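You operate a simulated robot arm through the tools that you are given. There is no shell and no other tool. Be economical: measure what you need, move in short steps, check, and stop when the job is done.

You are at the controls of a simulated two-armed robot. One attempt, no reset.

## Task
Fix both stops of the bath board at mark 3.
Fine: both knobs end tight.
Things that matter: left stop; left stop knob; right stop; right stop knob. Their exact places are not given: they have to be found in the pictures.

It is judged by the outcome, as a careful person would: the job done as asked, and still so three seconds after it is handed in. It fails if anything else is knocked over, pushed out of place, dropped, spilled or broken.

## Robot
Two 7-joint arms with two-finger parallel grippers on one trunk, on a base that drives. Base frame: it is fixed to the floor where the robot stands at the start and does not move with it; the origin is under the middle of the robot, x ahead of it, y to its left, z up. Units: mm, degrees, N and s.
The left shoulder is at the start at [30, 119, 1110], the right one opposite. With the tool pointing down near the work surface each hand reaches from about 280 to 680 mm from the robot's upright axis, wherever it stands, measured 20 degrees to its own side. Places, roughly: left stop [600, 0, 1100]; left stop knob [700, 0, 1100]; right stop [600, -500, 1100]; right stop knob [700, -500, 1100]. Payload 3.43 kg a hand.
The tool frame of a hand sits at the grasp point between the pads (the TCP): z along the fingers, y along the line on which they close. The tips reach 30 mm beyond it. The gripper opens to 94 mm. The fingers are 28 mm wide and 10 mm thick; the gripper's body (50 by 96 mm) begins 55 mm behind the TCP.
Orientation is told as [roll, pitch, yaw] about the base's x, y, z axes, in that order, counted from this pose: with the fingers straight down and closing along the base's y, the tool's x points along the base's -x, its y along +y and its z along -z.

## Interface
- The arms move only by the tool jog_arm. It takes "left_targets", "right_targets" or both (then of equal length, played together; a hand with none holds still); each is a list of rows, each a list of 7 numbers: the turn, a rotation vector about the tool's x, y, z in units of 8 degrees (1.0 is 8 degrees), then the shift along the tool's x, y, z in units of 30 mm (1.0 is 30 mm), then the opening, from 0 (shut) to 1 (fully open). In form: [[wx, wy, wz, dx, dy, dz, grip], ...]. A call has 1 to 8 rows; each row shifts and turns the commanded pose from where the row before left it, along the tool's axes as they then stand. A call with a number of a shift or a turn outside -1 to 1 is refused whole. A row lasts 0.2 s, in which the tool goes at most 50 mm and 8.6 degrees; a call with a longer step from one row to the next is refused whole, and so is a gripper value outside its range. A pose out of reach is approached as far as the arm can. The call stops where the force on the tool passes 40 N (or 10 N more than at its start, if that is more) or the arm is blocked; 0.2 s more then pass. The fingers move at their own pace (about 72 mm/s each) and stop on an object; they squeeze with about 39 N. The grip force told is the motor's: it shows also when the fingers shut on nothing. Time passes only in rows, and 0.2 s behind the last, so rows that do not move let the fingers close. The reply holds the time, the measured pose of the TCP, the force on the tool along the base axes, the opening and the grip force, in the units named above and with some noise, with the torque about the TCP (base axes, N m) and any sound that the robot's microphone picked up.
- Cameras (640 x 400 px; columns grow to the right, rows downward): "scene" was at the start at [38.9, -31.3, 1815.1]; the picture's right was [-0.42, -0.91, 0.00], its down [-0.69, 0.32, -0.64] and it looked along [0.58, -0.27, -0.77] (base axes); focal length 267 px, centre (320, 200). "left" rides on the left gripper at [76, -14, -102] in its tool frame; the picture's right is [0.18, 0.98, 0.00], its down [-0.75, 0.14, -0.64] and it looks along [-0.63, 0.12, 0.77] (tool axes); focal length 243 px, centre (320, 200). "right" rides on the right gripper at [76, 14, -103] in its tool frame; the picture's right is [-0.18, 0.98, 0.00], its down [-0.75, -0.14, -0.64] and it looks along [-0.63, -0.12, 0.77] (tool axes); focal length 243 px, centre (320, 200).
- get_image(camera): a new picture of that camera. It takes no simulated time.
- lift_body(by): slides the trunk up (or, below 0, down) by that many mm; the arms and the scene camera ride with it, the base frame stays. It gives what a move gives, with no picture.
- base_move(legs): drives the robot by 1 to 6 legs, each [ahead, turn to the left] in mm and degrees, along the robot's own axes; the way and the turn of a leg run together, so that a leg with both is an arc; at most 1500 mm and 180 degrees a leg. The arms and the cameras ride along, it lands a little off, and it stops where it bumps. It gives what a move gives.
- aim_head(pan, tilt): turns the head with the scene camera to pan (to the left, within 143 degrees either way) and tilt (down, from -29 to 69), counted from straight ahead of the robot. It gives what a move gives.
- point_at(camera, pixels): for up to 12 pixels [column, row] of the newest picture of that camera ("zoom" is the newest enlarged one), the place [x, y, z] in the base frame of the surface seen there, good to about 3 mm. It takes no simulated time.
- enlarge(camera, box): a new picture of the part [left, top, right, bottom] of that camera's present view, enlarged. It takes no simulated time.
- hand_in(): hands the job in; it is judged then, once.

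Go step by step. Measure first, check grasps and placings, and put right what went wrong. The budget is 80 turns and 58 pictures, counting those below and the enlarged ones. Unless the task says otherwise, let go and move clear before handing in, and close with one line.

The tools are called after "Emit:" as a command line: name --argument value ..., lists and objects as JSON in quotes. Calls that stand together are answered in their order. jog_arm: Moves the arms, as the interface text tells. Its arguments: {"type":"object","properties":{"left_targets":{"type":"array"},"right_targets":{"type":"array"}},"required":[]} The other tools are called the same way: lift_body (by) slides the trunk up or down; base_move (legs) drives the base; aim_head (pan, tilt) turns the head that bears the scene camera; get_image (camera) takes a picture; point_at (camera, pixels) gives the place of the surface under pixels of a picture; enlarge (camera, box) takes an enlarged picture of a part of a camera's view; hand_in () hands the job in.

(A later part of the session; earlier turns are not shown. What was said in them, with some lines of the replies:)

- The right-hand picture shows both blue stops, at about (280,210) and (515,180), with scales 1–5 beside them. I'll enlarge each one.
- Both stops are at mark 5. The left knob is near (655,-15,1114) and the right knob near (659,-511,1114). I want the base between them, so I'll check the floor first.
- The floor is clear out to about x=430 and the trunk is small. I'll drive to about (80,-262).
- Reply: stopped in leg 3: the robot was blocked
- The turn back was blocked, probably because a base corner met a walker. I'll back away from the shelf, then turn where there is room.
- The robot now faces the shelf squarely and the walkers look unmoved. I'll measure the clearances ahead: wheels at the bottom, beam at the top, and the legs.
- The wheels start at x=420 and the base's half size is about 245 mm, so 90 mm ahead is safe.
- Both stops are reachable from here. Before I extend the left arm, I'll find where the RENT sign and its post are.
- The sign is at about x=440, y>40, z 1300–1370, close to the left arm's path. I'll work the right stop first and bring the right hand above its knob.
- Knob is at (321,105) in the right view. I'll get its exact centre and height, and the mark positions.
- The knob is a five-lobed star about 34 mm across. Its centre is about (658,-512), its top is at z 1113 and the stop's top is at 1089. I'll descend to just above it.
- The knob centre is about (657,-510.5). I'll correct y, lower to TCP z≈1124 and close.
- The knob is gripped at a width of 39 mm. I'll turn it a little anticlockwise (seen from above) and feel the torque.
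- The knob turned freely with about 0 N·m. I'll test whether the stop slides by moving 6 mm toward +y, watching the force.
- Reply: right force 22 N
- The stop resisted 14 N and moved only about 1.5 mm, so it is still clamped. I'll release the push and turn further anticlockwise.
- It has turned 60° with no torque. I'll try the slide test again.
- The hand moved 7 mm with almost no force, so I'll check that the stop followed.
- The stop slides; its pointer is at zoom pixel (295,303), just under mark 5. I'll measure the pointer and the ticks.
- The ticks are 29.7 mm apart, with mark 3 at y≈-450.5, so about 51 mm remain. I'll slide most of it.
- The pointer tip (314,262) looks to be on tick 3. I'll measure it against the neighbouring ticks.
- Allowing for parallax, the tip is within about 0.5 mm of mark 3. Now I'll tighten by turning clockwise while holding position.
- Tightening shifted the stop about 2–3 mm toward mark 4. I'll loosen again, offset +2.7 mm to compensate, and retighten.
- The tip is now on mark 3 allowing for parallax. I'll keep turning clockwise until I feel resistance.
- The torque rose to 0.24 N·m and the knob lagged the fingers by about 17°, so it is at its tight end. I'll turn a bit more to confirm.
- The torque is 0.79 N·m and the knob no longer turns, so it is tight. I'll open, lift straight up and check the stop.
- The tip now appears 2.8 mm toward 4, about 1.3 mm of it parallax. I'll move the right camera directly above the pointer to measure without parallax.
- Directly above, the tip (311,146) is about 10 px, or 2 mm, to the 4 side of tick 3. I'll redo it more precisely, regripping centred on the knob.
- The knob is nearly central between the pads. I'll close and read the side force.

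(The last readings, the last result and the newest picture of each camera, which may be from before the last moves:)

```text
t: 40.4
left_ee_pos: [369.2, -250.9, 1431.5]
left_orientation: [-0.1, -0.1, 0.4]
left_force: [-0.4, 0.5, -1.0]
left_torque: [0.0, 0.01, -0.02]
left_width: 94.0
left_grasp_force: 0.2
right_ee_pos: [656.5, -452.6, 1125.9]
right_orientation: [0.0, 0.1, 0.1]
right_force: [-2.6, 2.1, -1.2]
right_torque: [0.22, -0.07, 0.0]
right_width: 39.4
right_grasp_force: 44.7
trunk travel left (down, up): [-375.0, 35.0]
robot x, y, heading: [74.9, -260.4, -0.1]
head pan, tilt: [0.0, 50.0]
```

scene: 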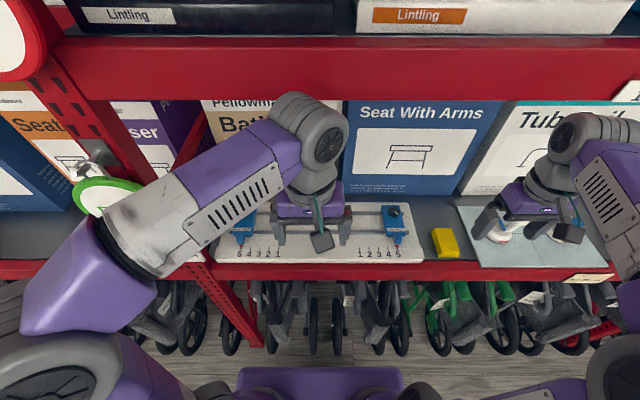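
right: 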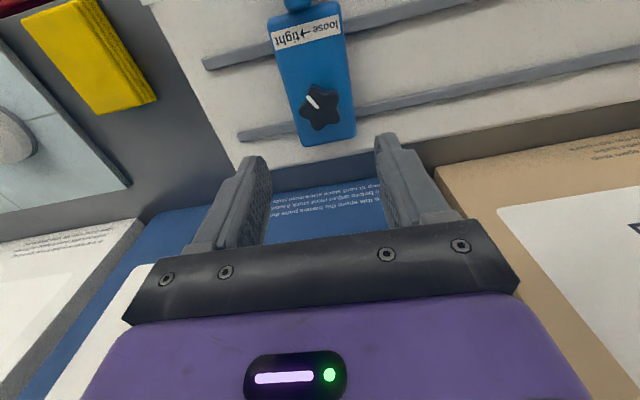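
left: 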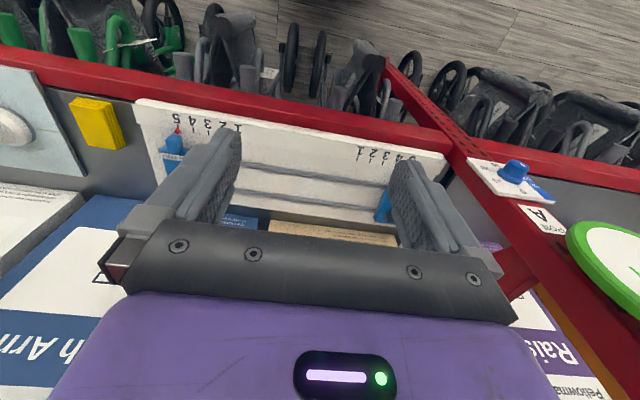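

The grip is centred, with about 2 N of side force. I'll loosen 48° and slide +2 mm.

Emit:
jog_arm --right_targets '[[0, 0, -1, 0, 0, 0, 0], [0, 0, -1, 0, 0, 0, 0], [0, 0, -1, 0, 0, 0, 0], [0, 0, -1, 0, 0, 0, 0], [0, 0, -1, 0, 0, 0, 0], [0, 0, -1, 0, 0, 0, 0], [0, 0, 0, -0.05, 0.045, 0, 0], [0, 0, 0, 0, 0, 0, 0]]'

Emit:
jog_arm --right_targets '[[0, 0, 1, 0, 0, 0, 0], [0, 0, 1, 0, 0, 0, 0], [0, 0, 1, 0, 0, 0, 0], [0, 0, 1, 0, 0, 0, 0], [0, 0, 1, 0, 0, 0, 0], [0, 0, 1, 0, 0, 0, 0], [0, 0, 0, 0, 0, 0, 0]]'

Emit:
enlarge --camera "scene" --box '[360, 232, 400, 257]'

```text
t: 42.2
left_ee_pos: [370.3, -250.3, 1430.9]
left_orientation: [0.0, -0.1, 0.4]
left_force: [0.6, -0.3, -0.2]
left_torque: [-0.02, -0.02, 0.05]
left_width: 93.9
left_grasp_force: 0.1
right_ee_pos: [657.6, -451.5, 1126.2]
right_orientation: [-0.2, 0.0, 48.0]
right_force: [4.4, -2.6, -0.7]
right_torque: [-0.11, -0.34, 0.01]
right_width: 39.3
right_grasp_force: 44.8
trunk travel left (down, up): [-375.0, 35.0]
robot x, y, heading: [71.3, -265.3, 0.3]
head pan, tilt: [0.0, 50.0]
```

```text
t: 43.8
left_ee_pos: [369.2, -248.9, 1431.7]
left_orientation: [0.0, -0.1, 0.3]
left_force: [-0.3, -0.3, -0.2]
left_torque: [0.0, 0.0, -0.01]
left_width: 93.9
left_grasp_force: 0.0
right_ee_pos: [657.5, -448.8, 1125.6]
right_orientation: [0.0, 0.0, -0.1]
right_force: [-0.1, 7.5, -0.1]
right_torque: [0.52, -0.1, 0.01]
right_width: 39.1
right_grasp_force: 44.7
trunk travel left (down, up): [-375.0, 35.0]
robot x, y, heading: [70.5, -266.9, 0.3]
head pan, tilt: [0.0, 50.0]
```

```text
16.00 times, centred on (380, 244) of scene
```

zoom: 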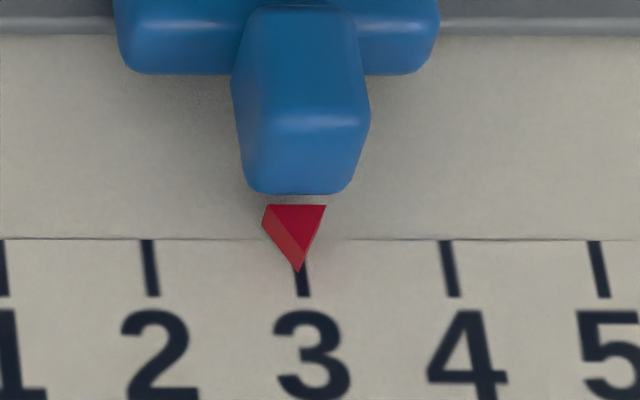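

The apparent offset is -1 px, or a true offset of about -1 mm, and the final tightening adds about +1.6 mm. I'll finish tightening.

Emit:
jog_arm --right_targets '[[0, 0, 0.8, 0, 0, 0, 0], [0, 0, 0.8, 0, 0, 0, 0], [0, 0, 0.8, 0, 0, 0, 0], [0, 0, 0.8, 0, 0, 0, 0], [0, 0, 0.4, 0, 0, 0, 0], [0, 0, 0, 0, 0, 0, 0]]'

Emit:
enlarge --camera "scene" --box '[360, 232, 400, 257]'

```text
t: 45.2
left_ee_pos: [369.5, -248.4, 1431.8]
left_orientation: [-0.1, 0.0, 0.4]
left_force: [-0.2, -0.7, -0.6]
left_torque: [-0.03, 0.01, 0.01]
left_width: 94.1
left_grasp_force: 0.0
right_ee_pos: [658.0, -448.8, 1124.7]
right_orientation: [-0.1, -0.2, -28.8]
right_force: [1.3, 12.8, -4.3]
right_torque: [0.24, -0.15, 1.11]
right_width: 39.2
right_grasp_force: 45.8
trunk travel left (down, up): [-375.0, 35.0]
robot x, y, heading: [72.5, -266.3, 0.3]
head pan, tilt: [0.0, 50.0]
```

```text
16.00 times, centred on (380, 244) of scene
```

zoom: 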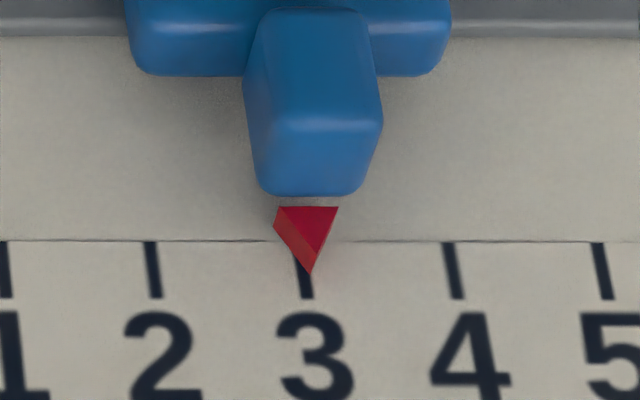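

The offset is now about +0.3 mm with 1.1 N·m on the knob. I'll release, lift and back the hand off over the pointer for a final check.

Emit:
jog_arm --right_targets '[[0, 0, 0, 0, 0, 0, 0.7], [0, 0, 0, 0, 0, 0, 0.7], [0, 0, 0, 0, 0, -0.9, 0.7], [0, 0, -1, 0, 0, -0.9, 0.7], [0, 0, -1, 0, 0, -0.9, 0.7], [0, 0, -1, 0, 0, -0.9, 0.7], [0, 0, -0.6, 1, 0, 0, 0.7], [0, 0, 0, 1, 0, 0, 0.7]]'

Emit:
jog_arm --right_targets '[[0, 0, 0, 1, -0.1, 0, 0.7], [0, 0, 0, 1, -0.1, 0, 0.7], [0, 0, 0, 0, 0, 0, 0.7]]'

Emit:
enlarge --camera "right" --box '[270, 70, 390, 145]'

```text
t: 47.0
left_ee_pos: [366.9, -250.5, 1431.7]
left_orientation: [0.0, -0.2, 0.3]
left_force: [0.3, 0.4, -0.1]
left_torque: [-0.03, 0.02, -0.02]
left_width: 94.0
left_grasp_force: 0.0
right_ee_pos: [596.2, -449.1, 1233.2]
right_orientation: [-0.1, 0.0, 0.2]
right_force: [0.9, -0.9, -0.2]
right_torque: [0.0, 0.01, 0.01]
right_width: 66.2
right_grasp_force: 0.0
trunk travel left (down, up): [-375.0, 35.0]
robot x, y, heading: [69.2, -266.7, 0.3]
head pan, tilt: [0.0, 50.0]
```

```text
t: 47.8
left_ee_pos: [370.3, -250.4, 1431.6]
left_orientation: [-0.1, 0.0, 0.4]
left_force: [-0.4, 0.2, 1.1]
left_torque: [0.01, 0.02, -0.04]
left_width: 94.0
left_grasp_force: 0.0
right_ee_pos: [537.6, -454.5, 1231.6]
right_orientation: [-0.1, -0.2, 0.0]
right_force: [-0.5, -0.2, -0.5]
right_torque: [0.06, 0.02, 0.0]
right_width: 65.8
right_grasp_force: 0.0
trunk travel left (down, up): [-375.0, 35.0]
robot x, y, heading: [70.1, -263.1, 0.2]
head pan, tilt: [0.0, 50.0]
```

```text
5.33 times, centred on (330, 108) of right
```

zoom: 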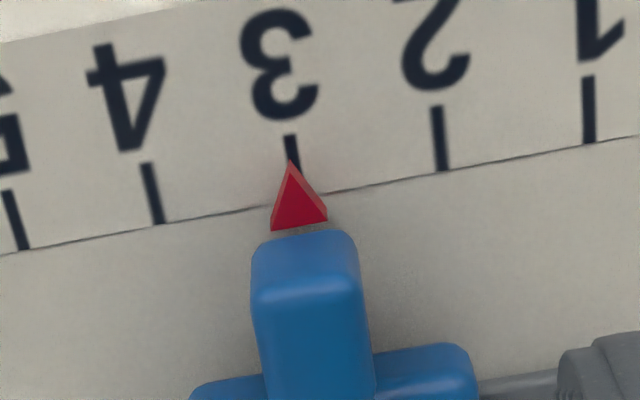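

The tip (291,162) is on tick 3, so the right stop is done. The left arm would come too close to the RENT sign, so I'll do the left stop with the right hand after moving the base. First I'll retract the right hand.

Emit:
jog_arm --right_targets '[[0, 0, 0, 0.93, 0, -0.5, 0.7], [0, 0, 0, 0.93, 0, -0.5, 0.7], [0, 0, 0, 0.93, 0, -0.6, 0.7], [0, 0, 0, 0.93, 0, -0.7, 0.7], [0, 0, 0, 0.93, 0, -0.7, 0.7], [0, 0, 0, 0.93, 0, -0.7, 0.7], [0, 0, 0, 0.3, 0, -0.7, 0.7]]'

Emit:
base_move --legs '[[-105, 0], [0, -90], [-165, 0], [0, 90]]'

```text
t: 49.4
left_ee_pos: [369.3, -249.6, 1431.8]
left_orientation: [-0.1, 0.1, 0.3]
left_force: [0.4, 0.7, 0.5]
left_torque: [-0.01, 0.01, 0.0]
left_width: 93.8
left_grasp_force: 0.0
right_ee_pos: [359.1, -454.5, 1365.0]
right_orientation: [-0.2, 0.0, 0.0]
right_force: [-0.4, 0.5, -0.6]
right_torque: [-0.01, 0.04, 0.01]
right_width: 65.9
right_grasp_force: 0.1
trunk travel left (down, up): [-375.0, 35.0]
robot x, y, heading: [69.1, -268.3, -0.1]
head pan, tilt: [0.0, 50.0]
```

```text
t: 59.2
left_ee_pos: [265.1, -87.4, 1431.7]
left_orientation: [0.0, 0.0, -0.1]
left_force: [0.0, 0.8, -0.2]
left_torque: [0.02, 0.0, -0.01]
left_width: 93.9
left_grasp_force: 0.1
right_ee_pos: [255.8, -290.7, 1365.7]
right_orientation: [-0.1, 0.0, -0.5]
right_force: [-0.4, -0.4, 0.4]
right_torque: [0.02, 0.01, 0.01]
right_width: 65.5
right_grasp_force: 0.1
trunk travel left (down, up): [-375.0, 35.0]
robot x, y, heading: [-30.0, -97.8, -0.1]
head pan, tilt: [0.0, 50.0]
```

The base is at (-30,-98), squared up. I'll move the left hand back and left, out of the right forearm's way, then drive ahead 100.

Emit:
jog_arm --left_targets '[[0, 0, 0, 0.5, 0.9, 0, 1], [0, 0, 0, 0.5, 0.9, 0, 1], [0, 0, 0, 0.5, 0.9, 0, 1], [0, 0, 0, 0.5, 0.9, 0, 1], [0, 0, 0, 0, 0.9, 0, 1]]'

Emit:
base_move --legs '[[103, 0]]'

Emit:
get_image --camera "scene"

```text
t: 60.4
left_ee_pos: [205.6, 47.1, 1431.9]
left_orientation: [0.0, 0.0, -0.2]
left_force: [0.3, -0.6, -0.1]
left_torque: [-0.05, -0.05, -0.03]
left_width: 93.9
left_grasp_force: 0.0
right_ee_pos: [256.5, -292.0, 1365.4]
right_orientation: [-0.1, -0.1, -0.4]
right_force: [0.7, -0.2, 0.4]
right_torque: [0.01, -0.02, 0.02]
right_width: 66.0
right_grasp_force: 0.0
trunk travel left (down, up): [-375.0, 35.0]
robot x, y, heading: [-27.1, -100.6, -0.5]
head pan, tilt: [0.0, 50.0]
```

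```text
t: 61.6
left_ee_pos: [307.5, 45.7, 1432.1]
left_orientation: [0.0, -0.1, -0.1]
left_force: [-0.2, 0.4, 0.2]
left_torque: [0.0, 0.04, -0.04]
left_width: 93.9
left_grasp_force: 0.0
right_ee_pos: [355.7, -292.3, 1365.4]
right_orientation: [-0.1, -0.1, -0.6]
right_force: [-0.3, -0.3, -0.9]
right_torque: [-0.01, 0.0, 0.0]
right_width: 65.6
right_grasp_force: 0.0
trunk travel left (down, up): [-375.0, 35.0]
robot x, y, heading: [71.2, -96.4, -0.5]
head pan, tilt: [0.0, 50.0]
```

```text
18 pictures are left
```

scene: 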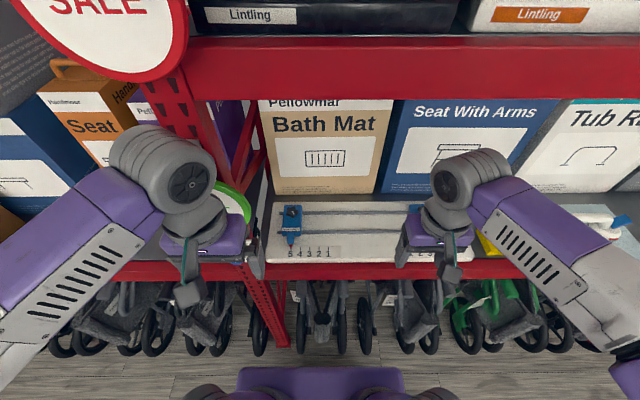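

The left stop is in full view at (290,225). I'll measure the knob and ticks, and start bringing the right hand over.

Emit:
point_at --camera "scene" --pixels '[[293, 209], [289, 242], [291, 249], [303, 249], [315, 249], [240, 205], [230, 195]]'

Emit:
jog_arm --right_targets '[[0, 0, 0, -0.9, 0.85, 0.9, 0.7], [0, 0, 0, -0.9, 0.85, 0.9, 0.7], [0, 0, 0, -0.95, 0.85, 0.8, 0.7], [0, 0, 0, -1, 0.9, 0.5, 0.7], [0, 0, 0, -1, 0.9, 0.4, 0.7], [0, 0, 0, -1, 0.9, 0.3, 0.7], [0, 0, 0, -1, 0.9, 0.2, 0.7], [0, 0, 0, -1, 0.9, 0.2, 0.7]]'

```text
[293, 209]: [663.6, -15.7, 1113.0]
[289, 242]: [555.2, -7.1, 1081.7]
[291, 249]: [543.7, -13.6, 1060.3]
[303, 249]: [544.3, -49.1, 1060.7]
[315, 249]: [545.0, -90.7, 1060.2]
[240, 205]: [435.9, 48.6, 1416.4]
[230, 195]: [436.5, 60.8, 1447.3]
```

```text
t: 63.4
left_ee_pos: [309.0, 47.3, 1430.6]
left_orientation: [-0.1, 0.0, -0.2]
left_force: [0.0, 0.1, -0.1]
left_torque: [-0.02, -0.02, 0.03]
left_width: 93.8
left_grasp_force: 0.0
right_ee_pos: [593.2, -80.1, 1238.5]
right_orientation: [-0.1, -0.1, -0.5]
right_force: [0.9, 0.3, -0.5]
right_torque: [0.01, 0.01, 0.0]
right_width: 65.8
right_grasp_force: 0.1
trunk travel left (down, up): [-375.0, 35.0]
robot x, y, heading: [71.5, -102.1, -0.2]
head pan, tilt: [0.0, 50.0]
```

The hand is on its way with no contact. I'll bring it over the knob and look.

Emit:
jog_arm --right_targets '[[0, 0, 0, -0.8, 0.7, 0.3, 0.7], [0, 0, 0, -0.8, 0.7, 0.5, 0.7], [0, 0, 0, -0.5, 0.7, 0.8, 0.7], [0, 0, 0, 0, 0, 0.8, 0.7], [0, 0, 0, 0, 0, 0, 0.7]]'

Emit:
get_image --camera "right"

```text
t: 64.6
left_ee_pos: [307.1, 44.9, 1432.9]
left_orientation: [-0.1, -0.1, -0.2]
left_force: [0.3, 0.3, -0.3]
left_torque: [0.0, 0.03, 0.0]
left_width: 94.1
left_grasp_force: 0.1
right_ee_pos: [655.7, -22.0, 1167.3]
right_orientation: [-0.1, 0.1, -0.6]
right_force: [-0.4, 1.2, 0.9]
right_torque: [-0.01, 0.01, -0.01]
right_width: 65.8
right_grasp_force: 0.1
trunk travel left (down, up): [-375.0, 35.0]
robot x, y, heading: [67.7, -101.2, -0.3]
head pan, tilt: [0.0, 50.0]
```

```text
17 pictures are left
```

right: 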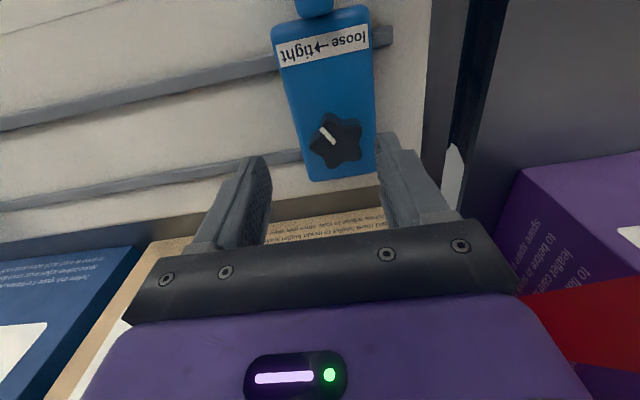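

Emit:
point_at --camera "right" --pixels '[[336, 144], [318, 147], [352, 148], [333, 120], [349, 128], [342, 160], [330, 158]]'

```text
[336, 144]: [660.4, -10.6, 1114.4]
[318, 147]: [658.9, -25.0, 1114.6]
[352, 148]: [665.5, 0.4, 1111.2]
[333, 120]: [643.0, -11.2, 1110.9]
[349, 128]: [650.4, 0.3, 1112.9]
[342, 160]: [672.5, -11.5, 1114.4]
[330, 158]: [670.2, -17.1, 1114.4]
```

The knob centre is about (658,-12.5). I'll centre on it, lower and grip.

Emit:
jog_arm --right_targets '[[0, 0, 0, -0.08, 0.31, 0.3, 0.7], [0, 0, 0, 0, 0, 0.6, 0.7], [0, 0, 0, 0, 0, 0.53, 0.7], [0, 0, 0, 0, 0, 0, 0.4], [0, 0, 0, 0, 0, 0, 0], [0, 0, 0, 0, 0, 0, 0], [0, 0, 0, 0, 0, 0, 0]]'

Emit:
enlarge --camera "right" --box '[220, 50, 420, 230]'

```text
t: 66.2
left_ee_pos: [308.1, 46.4, 1433.3]
left_orientation: [-0.1, -0.1, -0.1]
left_force: [-0.3, -0.7, -0.4]
left_torque: [-0.01, -0.03, -0.02]
left_width: 93.7
left_grasp_force: 0.0
right_ee_pos: [657.6, -11.3, 1123.9]
right_orientation: [0.0, 0.0, -0.5]
right_force: [-1.6, 7.4, -3.4]
right_torque: [0.56, -0.3, 0.02]
right_width: 39.1
right_grasp_force: 45.5
trunk travel left (down, up): [-375.0, 35.0]
robot x, y, heading: [68.5, -99.2, -0.3]
head pan, tilt: [0.0, 50.0]
```

```text
2.22 times, centred on (320, 140) of right
```

zoom: 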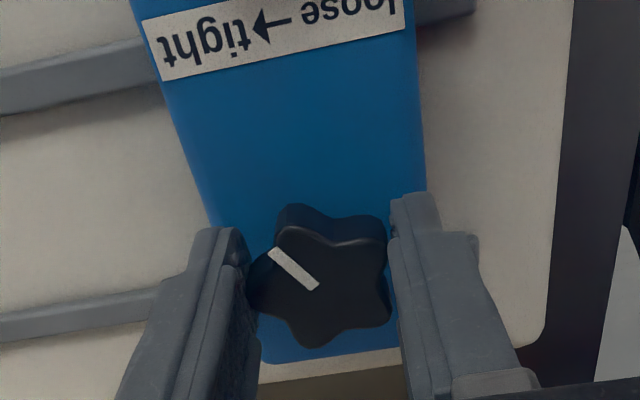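

The grip matches the first one. I'll loosen 56°, then slide 57 mm toward mark 3.

Emit:
jog_arm --right_targets '[[0, 0, -1, 0, 0, 0, 0], [0, 0, -1, 0, 0, 0, 0], [0, 0, -1, 0, 0, 0, 0], [0, 0, -1, 0, 0, 0, 0], [0, 0, -1, 0, 0, 0, 0], [0, 0, -1, 0, 0, 0, 0], [0, 0, -1, 0, 0, 0, 0], [0, 0, 0, 0, 0, 0, 0]]'

Emit:
jog_arm --right_targets '[[0, 0, 0, 0.15, -0.1, 0, 0], [0, 0, 0, 0.15, -0.1, 0, 0], [0, 0, 0, 0, 0, 0, 0]]'

Emit:
enlarge --camera "scene" --box '[270, 227, 350, 277]'

```text
t: 68.0
left_ee_pos: [307.1, 45.8, 1432.2]
left_orientation: [0.1, -0.2, -0.1]
left_force: [0.8, -0.2, 0.0]
left_torque: [0.01, -0.01, 0.02]
left_width: 94.0
left_grasp_force: 0.1
right_ee_pos: [658.6, -14.0, 1124.2]
right_orientation: [-0.2, -0.1, 55.6]
right_force: [-1.1, -4.3, -0.4]
right_torque: [-0.4, 0.42, 0.03]
right_width: 39.1
right_grasp_force: 44.6
trunk travel left (down, up): [-375.0, 35.0]
robot x, y, heading: [70.0, -99.4, -0.3]
head pan, tilt: [0.0, 50.0]
```

```text
t: 68.8
left_ee_pos: [308.0, 45.3, 1431.9]
left_orientation: [-0.1, -0.1, -0.1]
left_force: [0.4, -0.4, 0.1]
left_torque: [-0.04, -0.02, 0.02]
left_width: 93.9
left_grasp_force: 0.1
right_ee_pos: [659.5, -23.9, 1124.7]
right_orientation: [-0.1, -0.1, 55.4]
right_force: [3.1, 0.6, 0.9]
right_torque: [-0.02, -0.08, -0.01]
right_width: 39.2
right_grasp_force: 45.6
trunk travel left (down, up): [-375.0, 35.0]
robot x, y, heading: [70.9, -99.3, -0.4]
head pan, tilt: [0.0, 50.0]
```

```text
8.00 times, centred on (310, 252) of scene
```

zoom: 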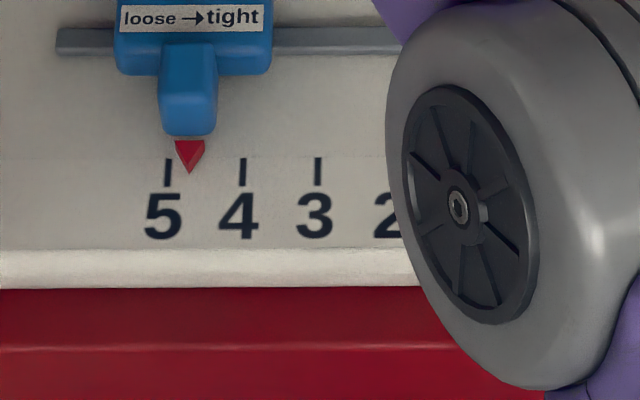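

The stop slides freely; the tip is at 189 against tick 3 at 317, so 51 mm remain. Tightening drifts about 2.5 mm toward -y, so I'll slide 48.5 mm.

Emit:
jog_arm --right_targets '[[0, 0, 0, 0.333, -0.229, 0, 0], [0, 0, 0, 0.333, -0.229, 0, 0], [0, 0, 0, 0.333, -0.229, 0, 0], [0, 0, 0, 0.333, -0.229, 0, 0], [0, 0, 0, 0, 0, 0, 0]]'

Emit:
jog_arm --right_targets '[[0, 0, 1, 0, 0, 0, 0], [0, 0, 1, 0, 0, 0, 0], [0, 0, 1, 0, 0, 0, 0], [0, 0, 0, 0, 0, 0, 0]]'

Emit:
enlarge --camera "scene" --box '[285, 232, 325, 257]'

```text
t: 70.0
left_ee_pos: [307.9, 45.2, 1431.6]
left_orientation: [0.1, 0.0, -0.1]
left_force: [0.0, -0.2, 0.3]
left_torque: [-0.02, 0.03, -0.01]
left_width: 94.0
left_grasp_force: 0.1
right_ee_pos: [659.3, -72.3, 1123.7]
right_orientation: [-0.2, -0.2, 55.4]
right_force: [5.9, 0.4, 1.8]
right_torque: [1.03, -0.68, -0.03]
right_width: 38.9
right_grasp_force: 45.0
trunk travel left (down, up): [-375.0, 35.0]
robot x, y, heading: [70.7, -102.0, -0.1]
head pan, tilt: [0.0, 50.0]
```

```text
t: 71.0
left_ee_pos: [308.0, 47.6, 1432.6]
left_orientation: [-0.1, -0.2, 0.0]
left_force: [0.0, 0.4, 0.1]
left_torque: [-0.04, 0.0, 0.0]
left_width: 94.1
left_grasp_force: 0.0
right_ee_pos: [658.0, -70.8, 1123.8]
right_orientation: [-0.1, 0.0, 31.3]
right_force: [1.8, 1.1, 2.3]
right_torque: [0.36, -0.64, -0.01]
right_width: 39.1
right_grasp_force: 45.4
trunk travel left (down, up): [-375.0, 35.0]
robot x, y, heading: [68.6, -100.2, -0.4]
head pan, tilt: [0.0, 50.0]
```

```text
16.00 times, centred on (305, 244) of scene
```

zoom: 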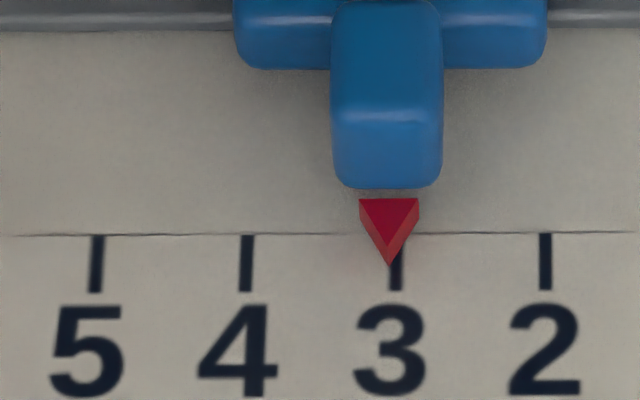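

The tip (390) is 1.4 mm short of tick 3 (397), which suits the expected drift. I'll continue tightening to yaw 0 and check.

Emit:
jog_arm --right_targets '[[0, 0, 1, 0, 0, 0, 0], [0, 0, 1, 0, 0, 0, 0], [0, 0, 1, 0, 0, 0, 0], [0, 0, 1, 0, 0, 0, 0], [0, 0, 0, 0, 0, 0, 0]]'

Emit:
enlarge --camera "scene" --box '[285, 232, 325, 257]'

```text
t: 72.2
left_ee_pos: [306.6, 46.5, 1433.2]
left_orientation: [-0.1, -0.2, -0.2]
left_force: [0.3, 0.1, 0.5]
left_torque: [0.03, 0.01, 0.01]
left_width: 93.9
left_grasp_force: 0.1
right_ee_pos: [657.6, -70.5, 1124.8]
right_orientation: [0.0, 0.0, -0.6]
right_force: [-4.0, 4.6, -1.4]
right_torque: [0.09, 0.14, 0.02]
right_width: 39.1
right_grasp_force: 44.9
trunk travel left (down, up): [-375.0, 35.0]
robot x, y, heading: [72.4, -101.9, -0.5]
head pan, tilt: [0.0, 50.0]
```

```text
16.00 times, centred on (305, 244) of scene
```

zoom: 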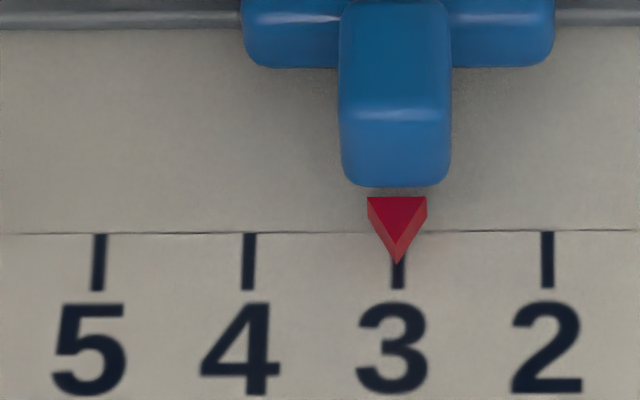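

The tip (397) is on tick 3 (399). I'll do the final tightening with a small +y bias to cancel the drift.

Emit:
jog_arm --right_targets '[[0, 0, 0.8, 0, 0.02, 0, 0], [0, 0, 0.8, 0, 0.02, 0, 0], [0, 0, 0.8, 0, 0.02, 0, 0], [0, 0, 0.8, 0, 0, 0, 0], [0, 0, 0.4, 0, 0, 0, 0], [0, 0, 0, 0, 0, 0, 0]]'

Emit:
enlarge --camera "scene" --box '[285, 232, 325, 257]'

```text
t: 73.6
left_ee_pos: [308.2, 47.1, 1432.2]
left_orientation: [-0.1, -0.2, -0.1]
left_force: [-0.1, -0.2, 0.1]
left_torque: [-0.01, 0.02, 0.01]
left_width: 94.0
left_grasp_force: 0.1
right_ee_pos: [658.1, -71.1, 1124.6]
right_orientation: [0.0, -0.1, -29.4]
right_force: [0.8, 2.6, -1.5]
right_torque: [-0.1, -0.07, 1.06]
right_width: 39.1
right_grasp_force: 45.1
trunk travel left (down, up): [-375.0, 35.0]
robot x, y, heading: [69.6, -100.1, -0.4]
head pan, tilt: [0.0, 50.0]
```

```text
16.00 times, centred on (305, 244) of scene
```

zoom: 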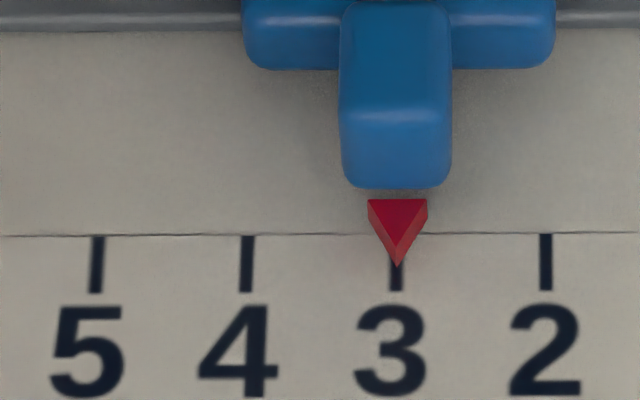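

The tip is still on tick 3 with 1.06 N·m on the knob, so it is aligned and tight. I'll release, lift and retract.

Emit:
jog_arm --right_targets '[[0, 0, 0, 0, 0, 0, 0.7], [0, 0, 0, 0, 0, 0, 0.7], [0, 0, 0, 0, 0, -0.9, 0.7], [0, 0, -1, 0, 0, -0.9, 0.7], [0, 0, -1, 0, 0, -0.9, 0.7], [0, 0, -1, 0, 0, -0.9, 0.7], [0, 0, -0.6, 0, 0, 0, 0.7]]'

Emit:
jog_arm --right_targets '[[0, 0, 0, 0.9, -0.7, -0.2, 0.7], [0, 0, 0, 0.9, -0.7, -0.2, 0.7], [0, 0, 0, 0.9, -0.7, -0.2, 0.7], [0, 0, 0, 0.9, -0.7, -0.2, 0.7], [0, 0, 0, 0.9, -0.7, -0.2, 0.7], [0, 0, 0, 0.9, -0.7, -0.3, 0.7], [0, 0, 0, 0.9, -0.7, -0.3, 0.7], [0, 0, 0, 0.9, -0.7, -0.3, 0.7]]'

Emit:
get_image --camera "scene"

Emit:
enlarge --camera "scene" --box '[270, 190, 350, 265]'

```text
t: 75.2
left_ee_pos: [308.1, 46.7, 1432.5]
left_orientation: [0.0, -0.1, -0.2]
left_force: [-0.1, 1.2, 0.2]
left_torque: [0.03, 0.02, 0.01]
left_width: 94.1
left_grasp_force: 0.0
right_ee_pos: [658.5, -69.0, 1231.5]
right_orientation: [-0.1, -0.2, -0.5]
right_force: [0.4, -0.7, -0.5]
right_torque: [-0.01, -0.01, 0.01]
right_width: 65.8
right_grasp_force: 0.0
trunk travel left (down, up): [-375.0, 35.0]
robot x, y, heading: [69.4, -99.9, -0.3]
head pan, tilt: [0.0, 50.0]
```

```text
t: 77.0
left_ee_pos: [306.9, 43.8, 1432.5]
left_orientation: [0.0, -0.1, -0.2]
left_force: [-0.1, -0.5, 0.0]
left_torque: [-0.01, 0.01, 0.0]
left_width: 94.0
left_grasp_force: 0.2
right_ee_pos: [439.7, -237.5, 1289.6]
right_orientation: [0.0, -0.2, -0.6]
right_force: [-0.9, 0.3, 0.5]
right_torque: [0.01, -0.01, 0.01]
right_width: 65.8
right_grasp_force: 0.0
trunk travel left (down, up): [-375.0, 35.0]
robot x, y, heading: [69.3, -101.8, -0.4]
head pan, tilt: [0.0, 50.0]
```

```text
11 pictures are left
```

scene: 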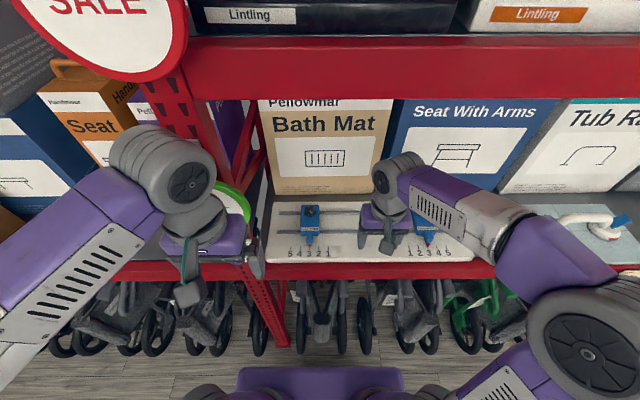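

```text
5.33 times, centred on (310, 228) of scene
```

zoom: 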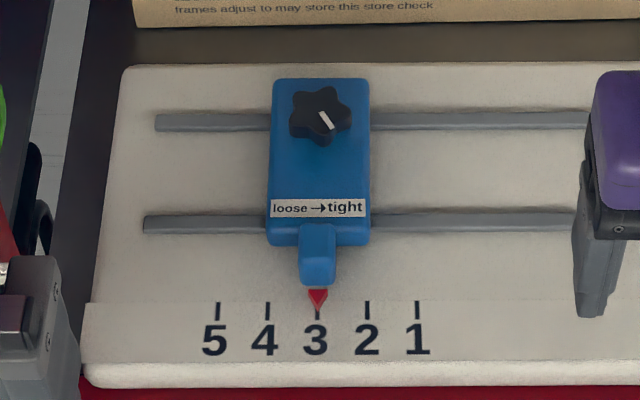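

The left pointer (317,310) sits on tick 3, the knob line points toward "tight", and the right stop was already checked. Both hands are clear, so I'm handing in.

Emit:
hand_in

```text
The job is handed in.
```

Both stops now point at mark 3 to within about 0.5 mm. Each knob was turned to its end, at about 1.1 N·m. The base bumped something once while turning early on, probably a walker; the walkers looked upright and unmoved afterwards.
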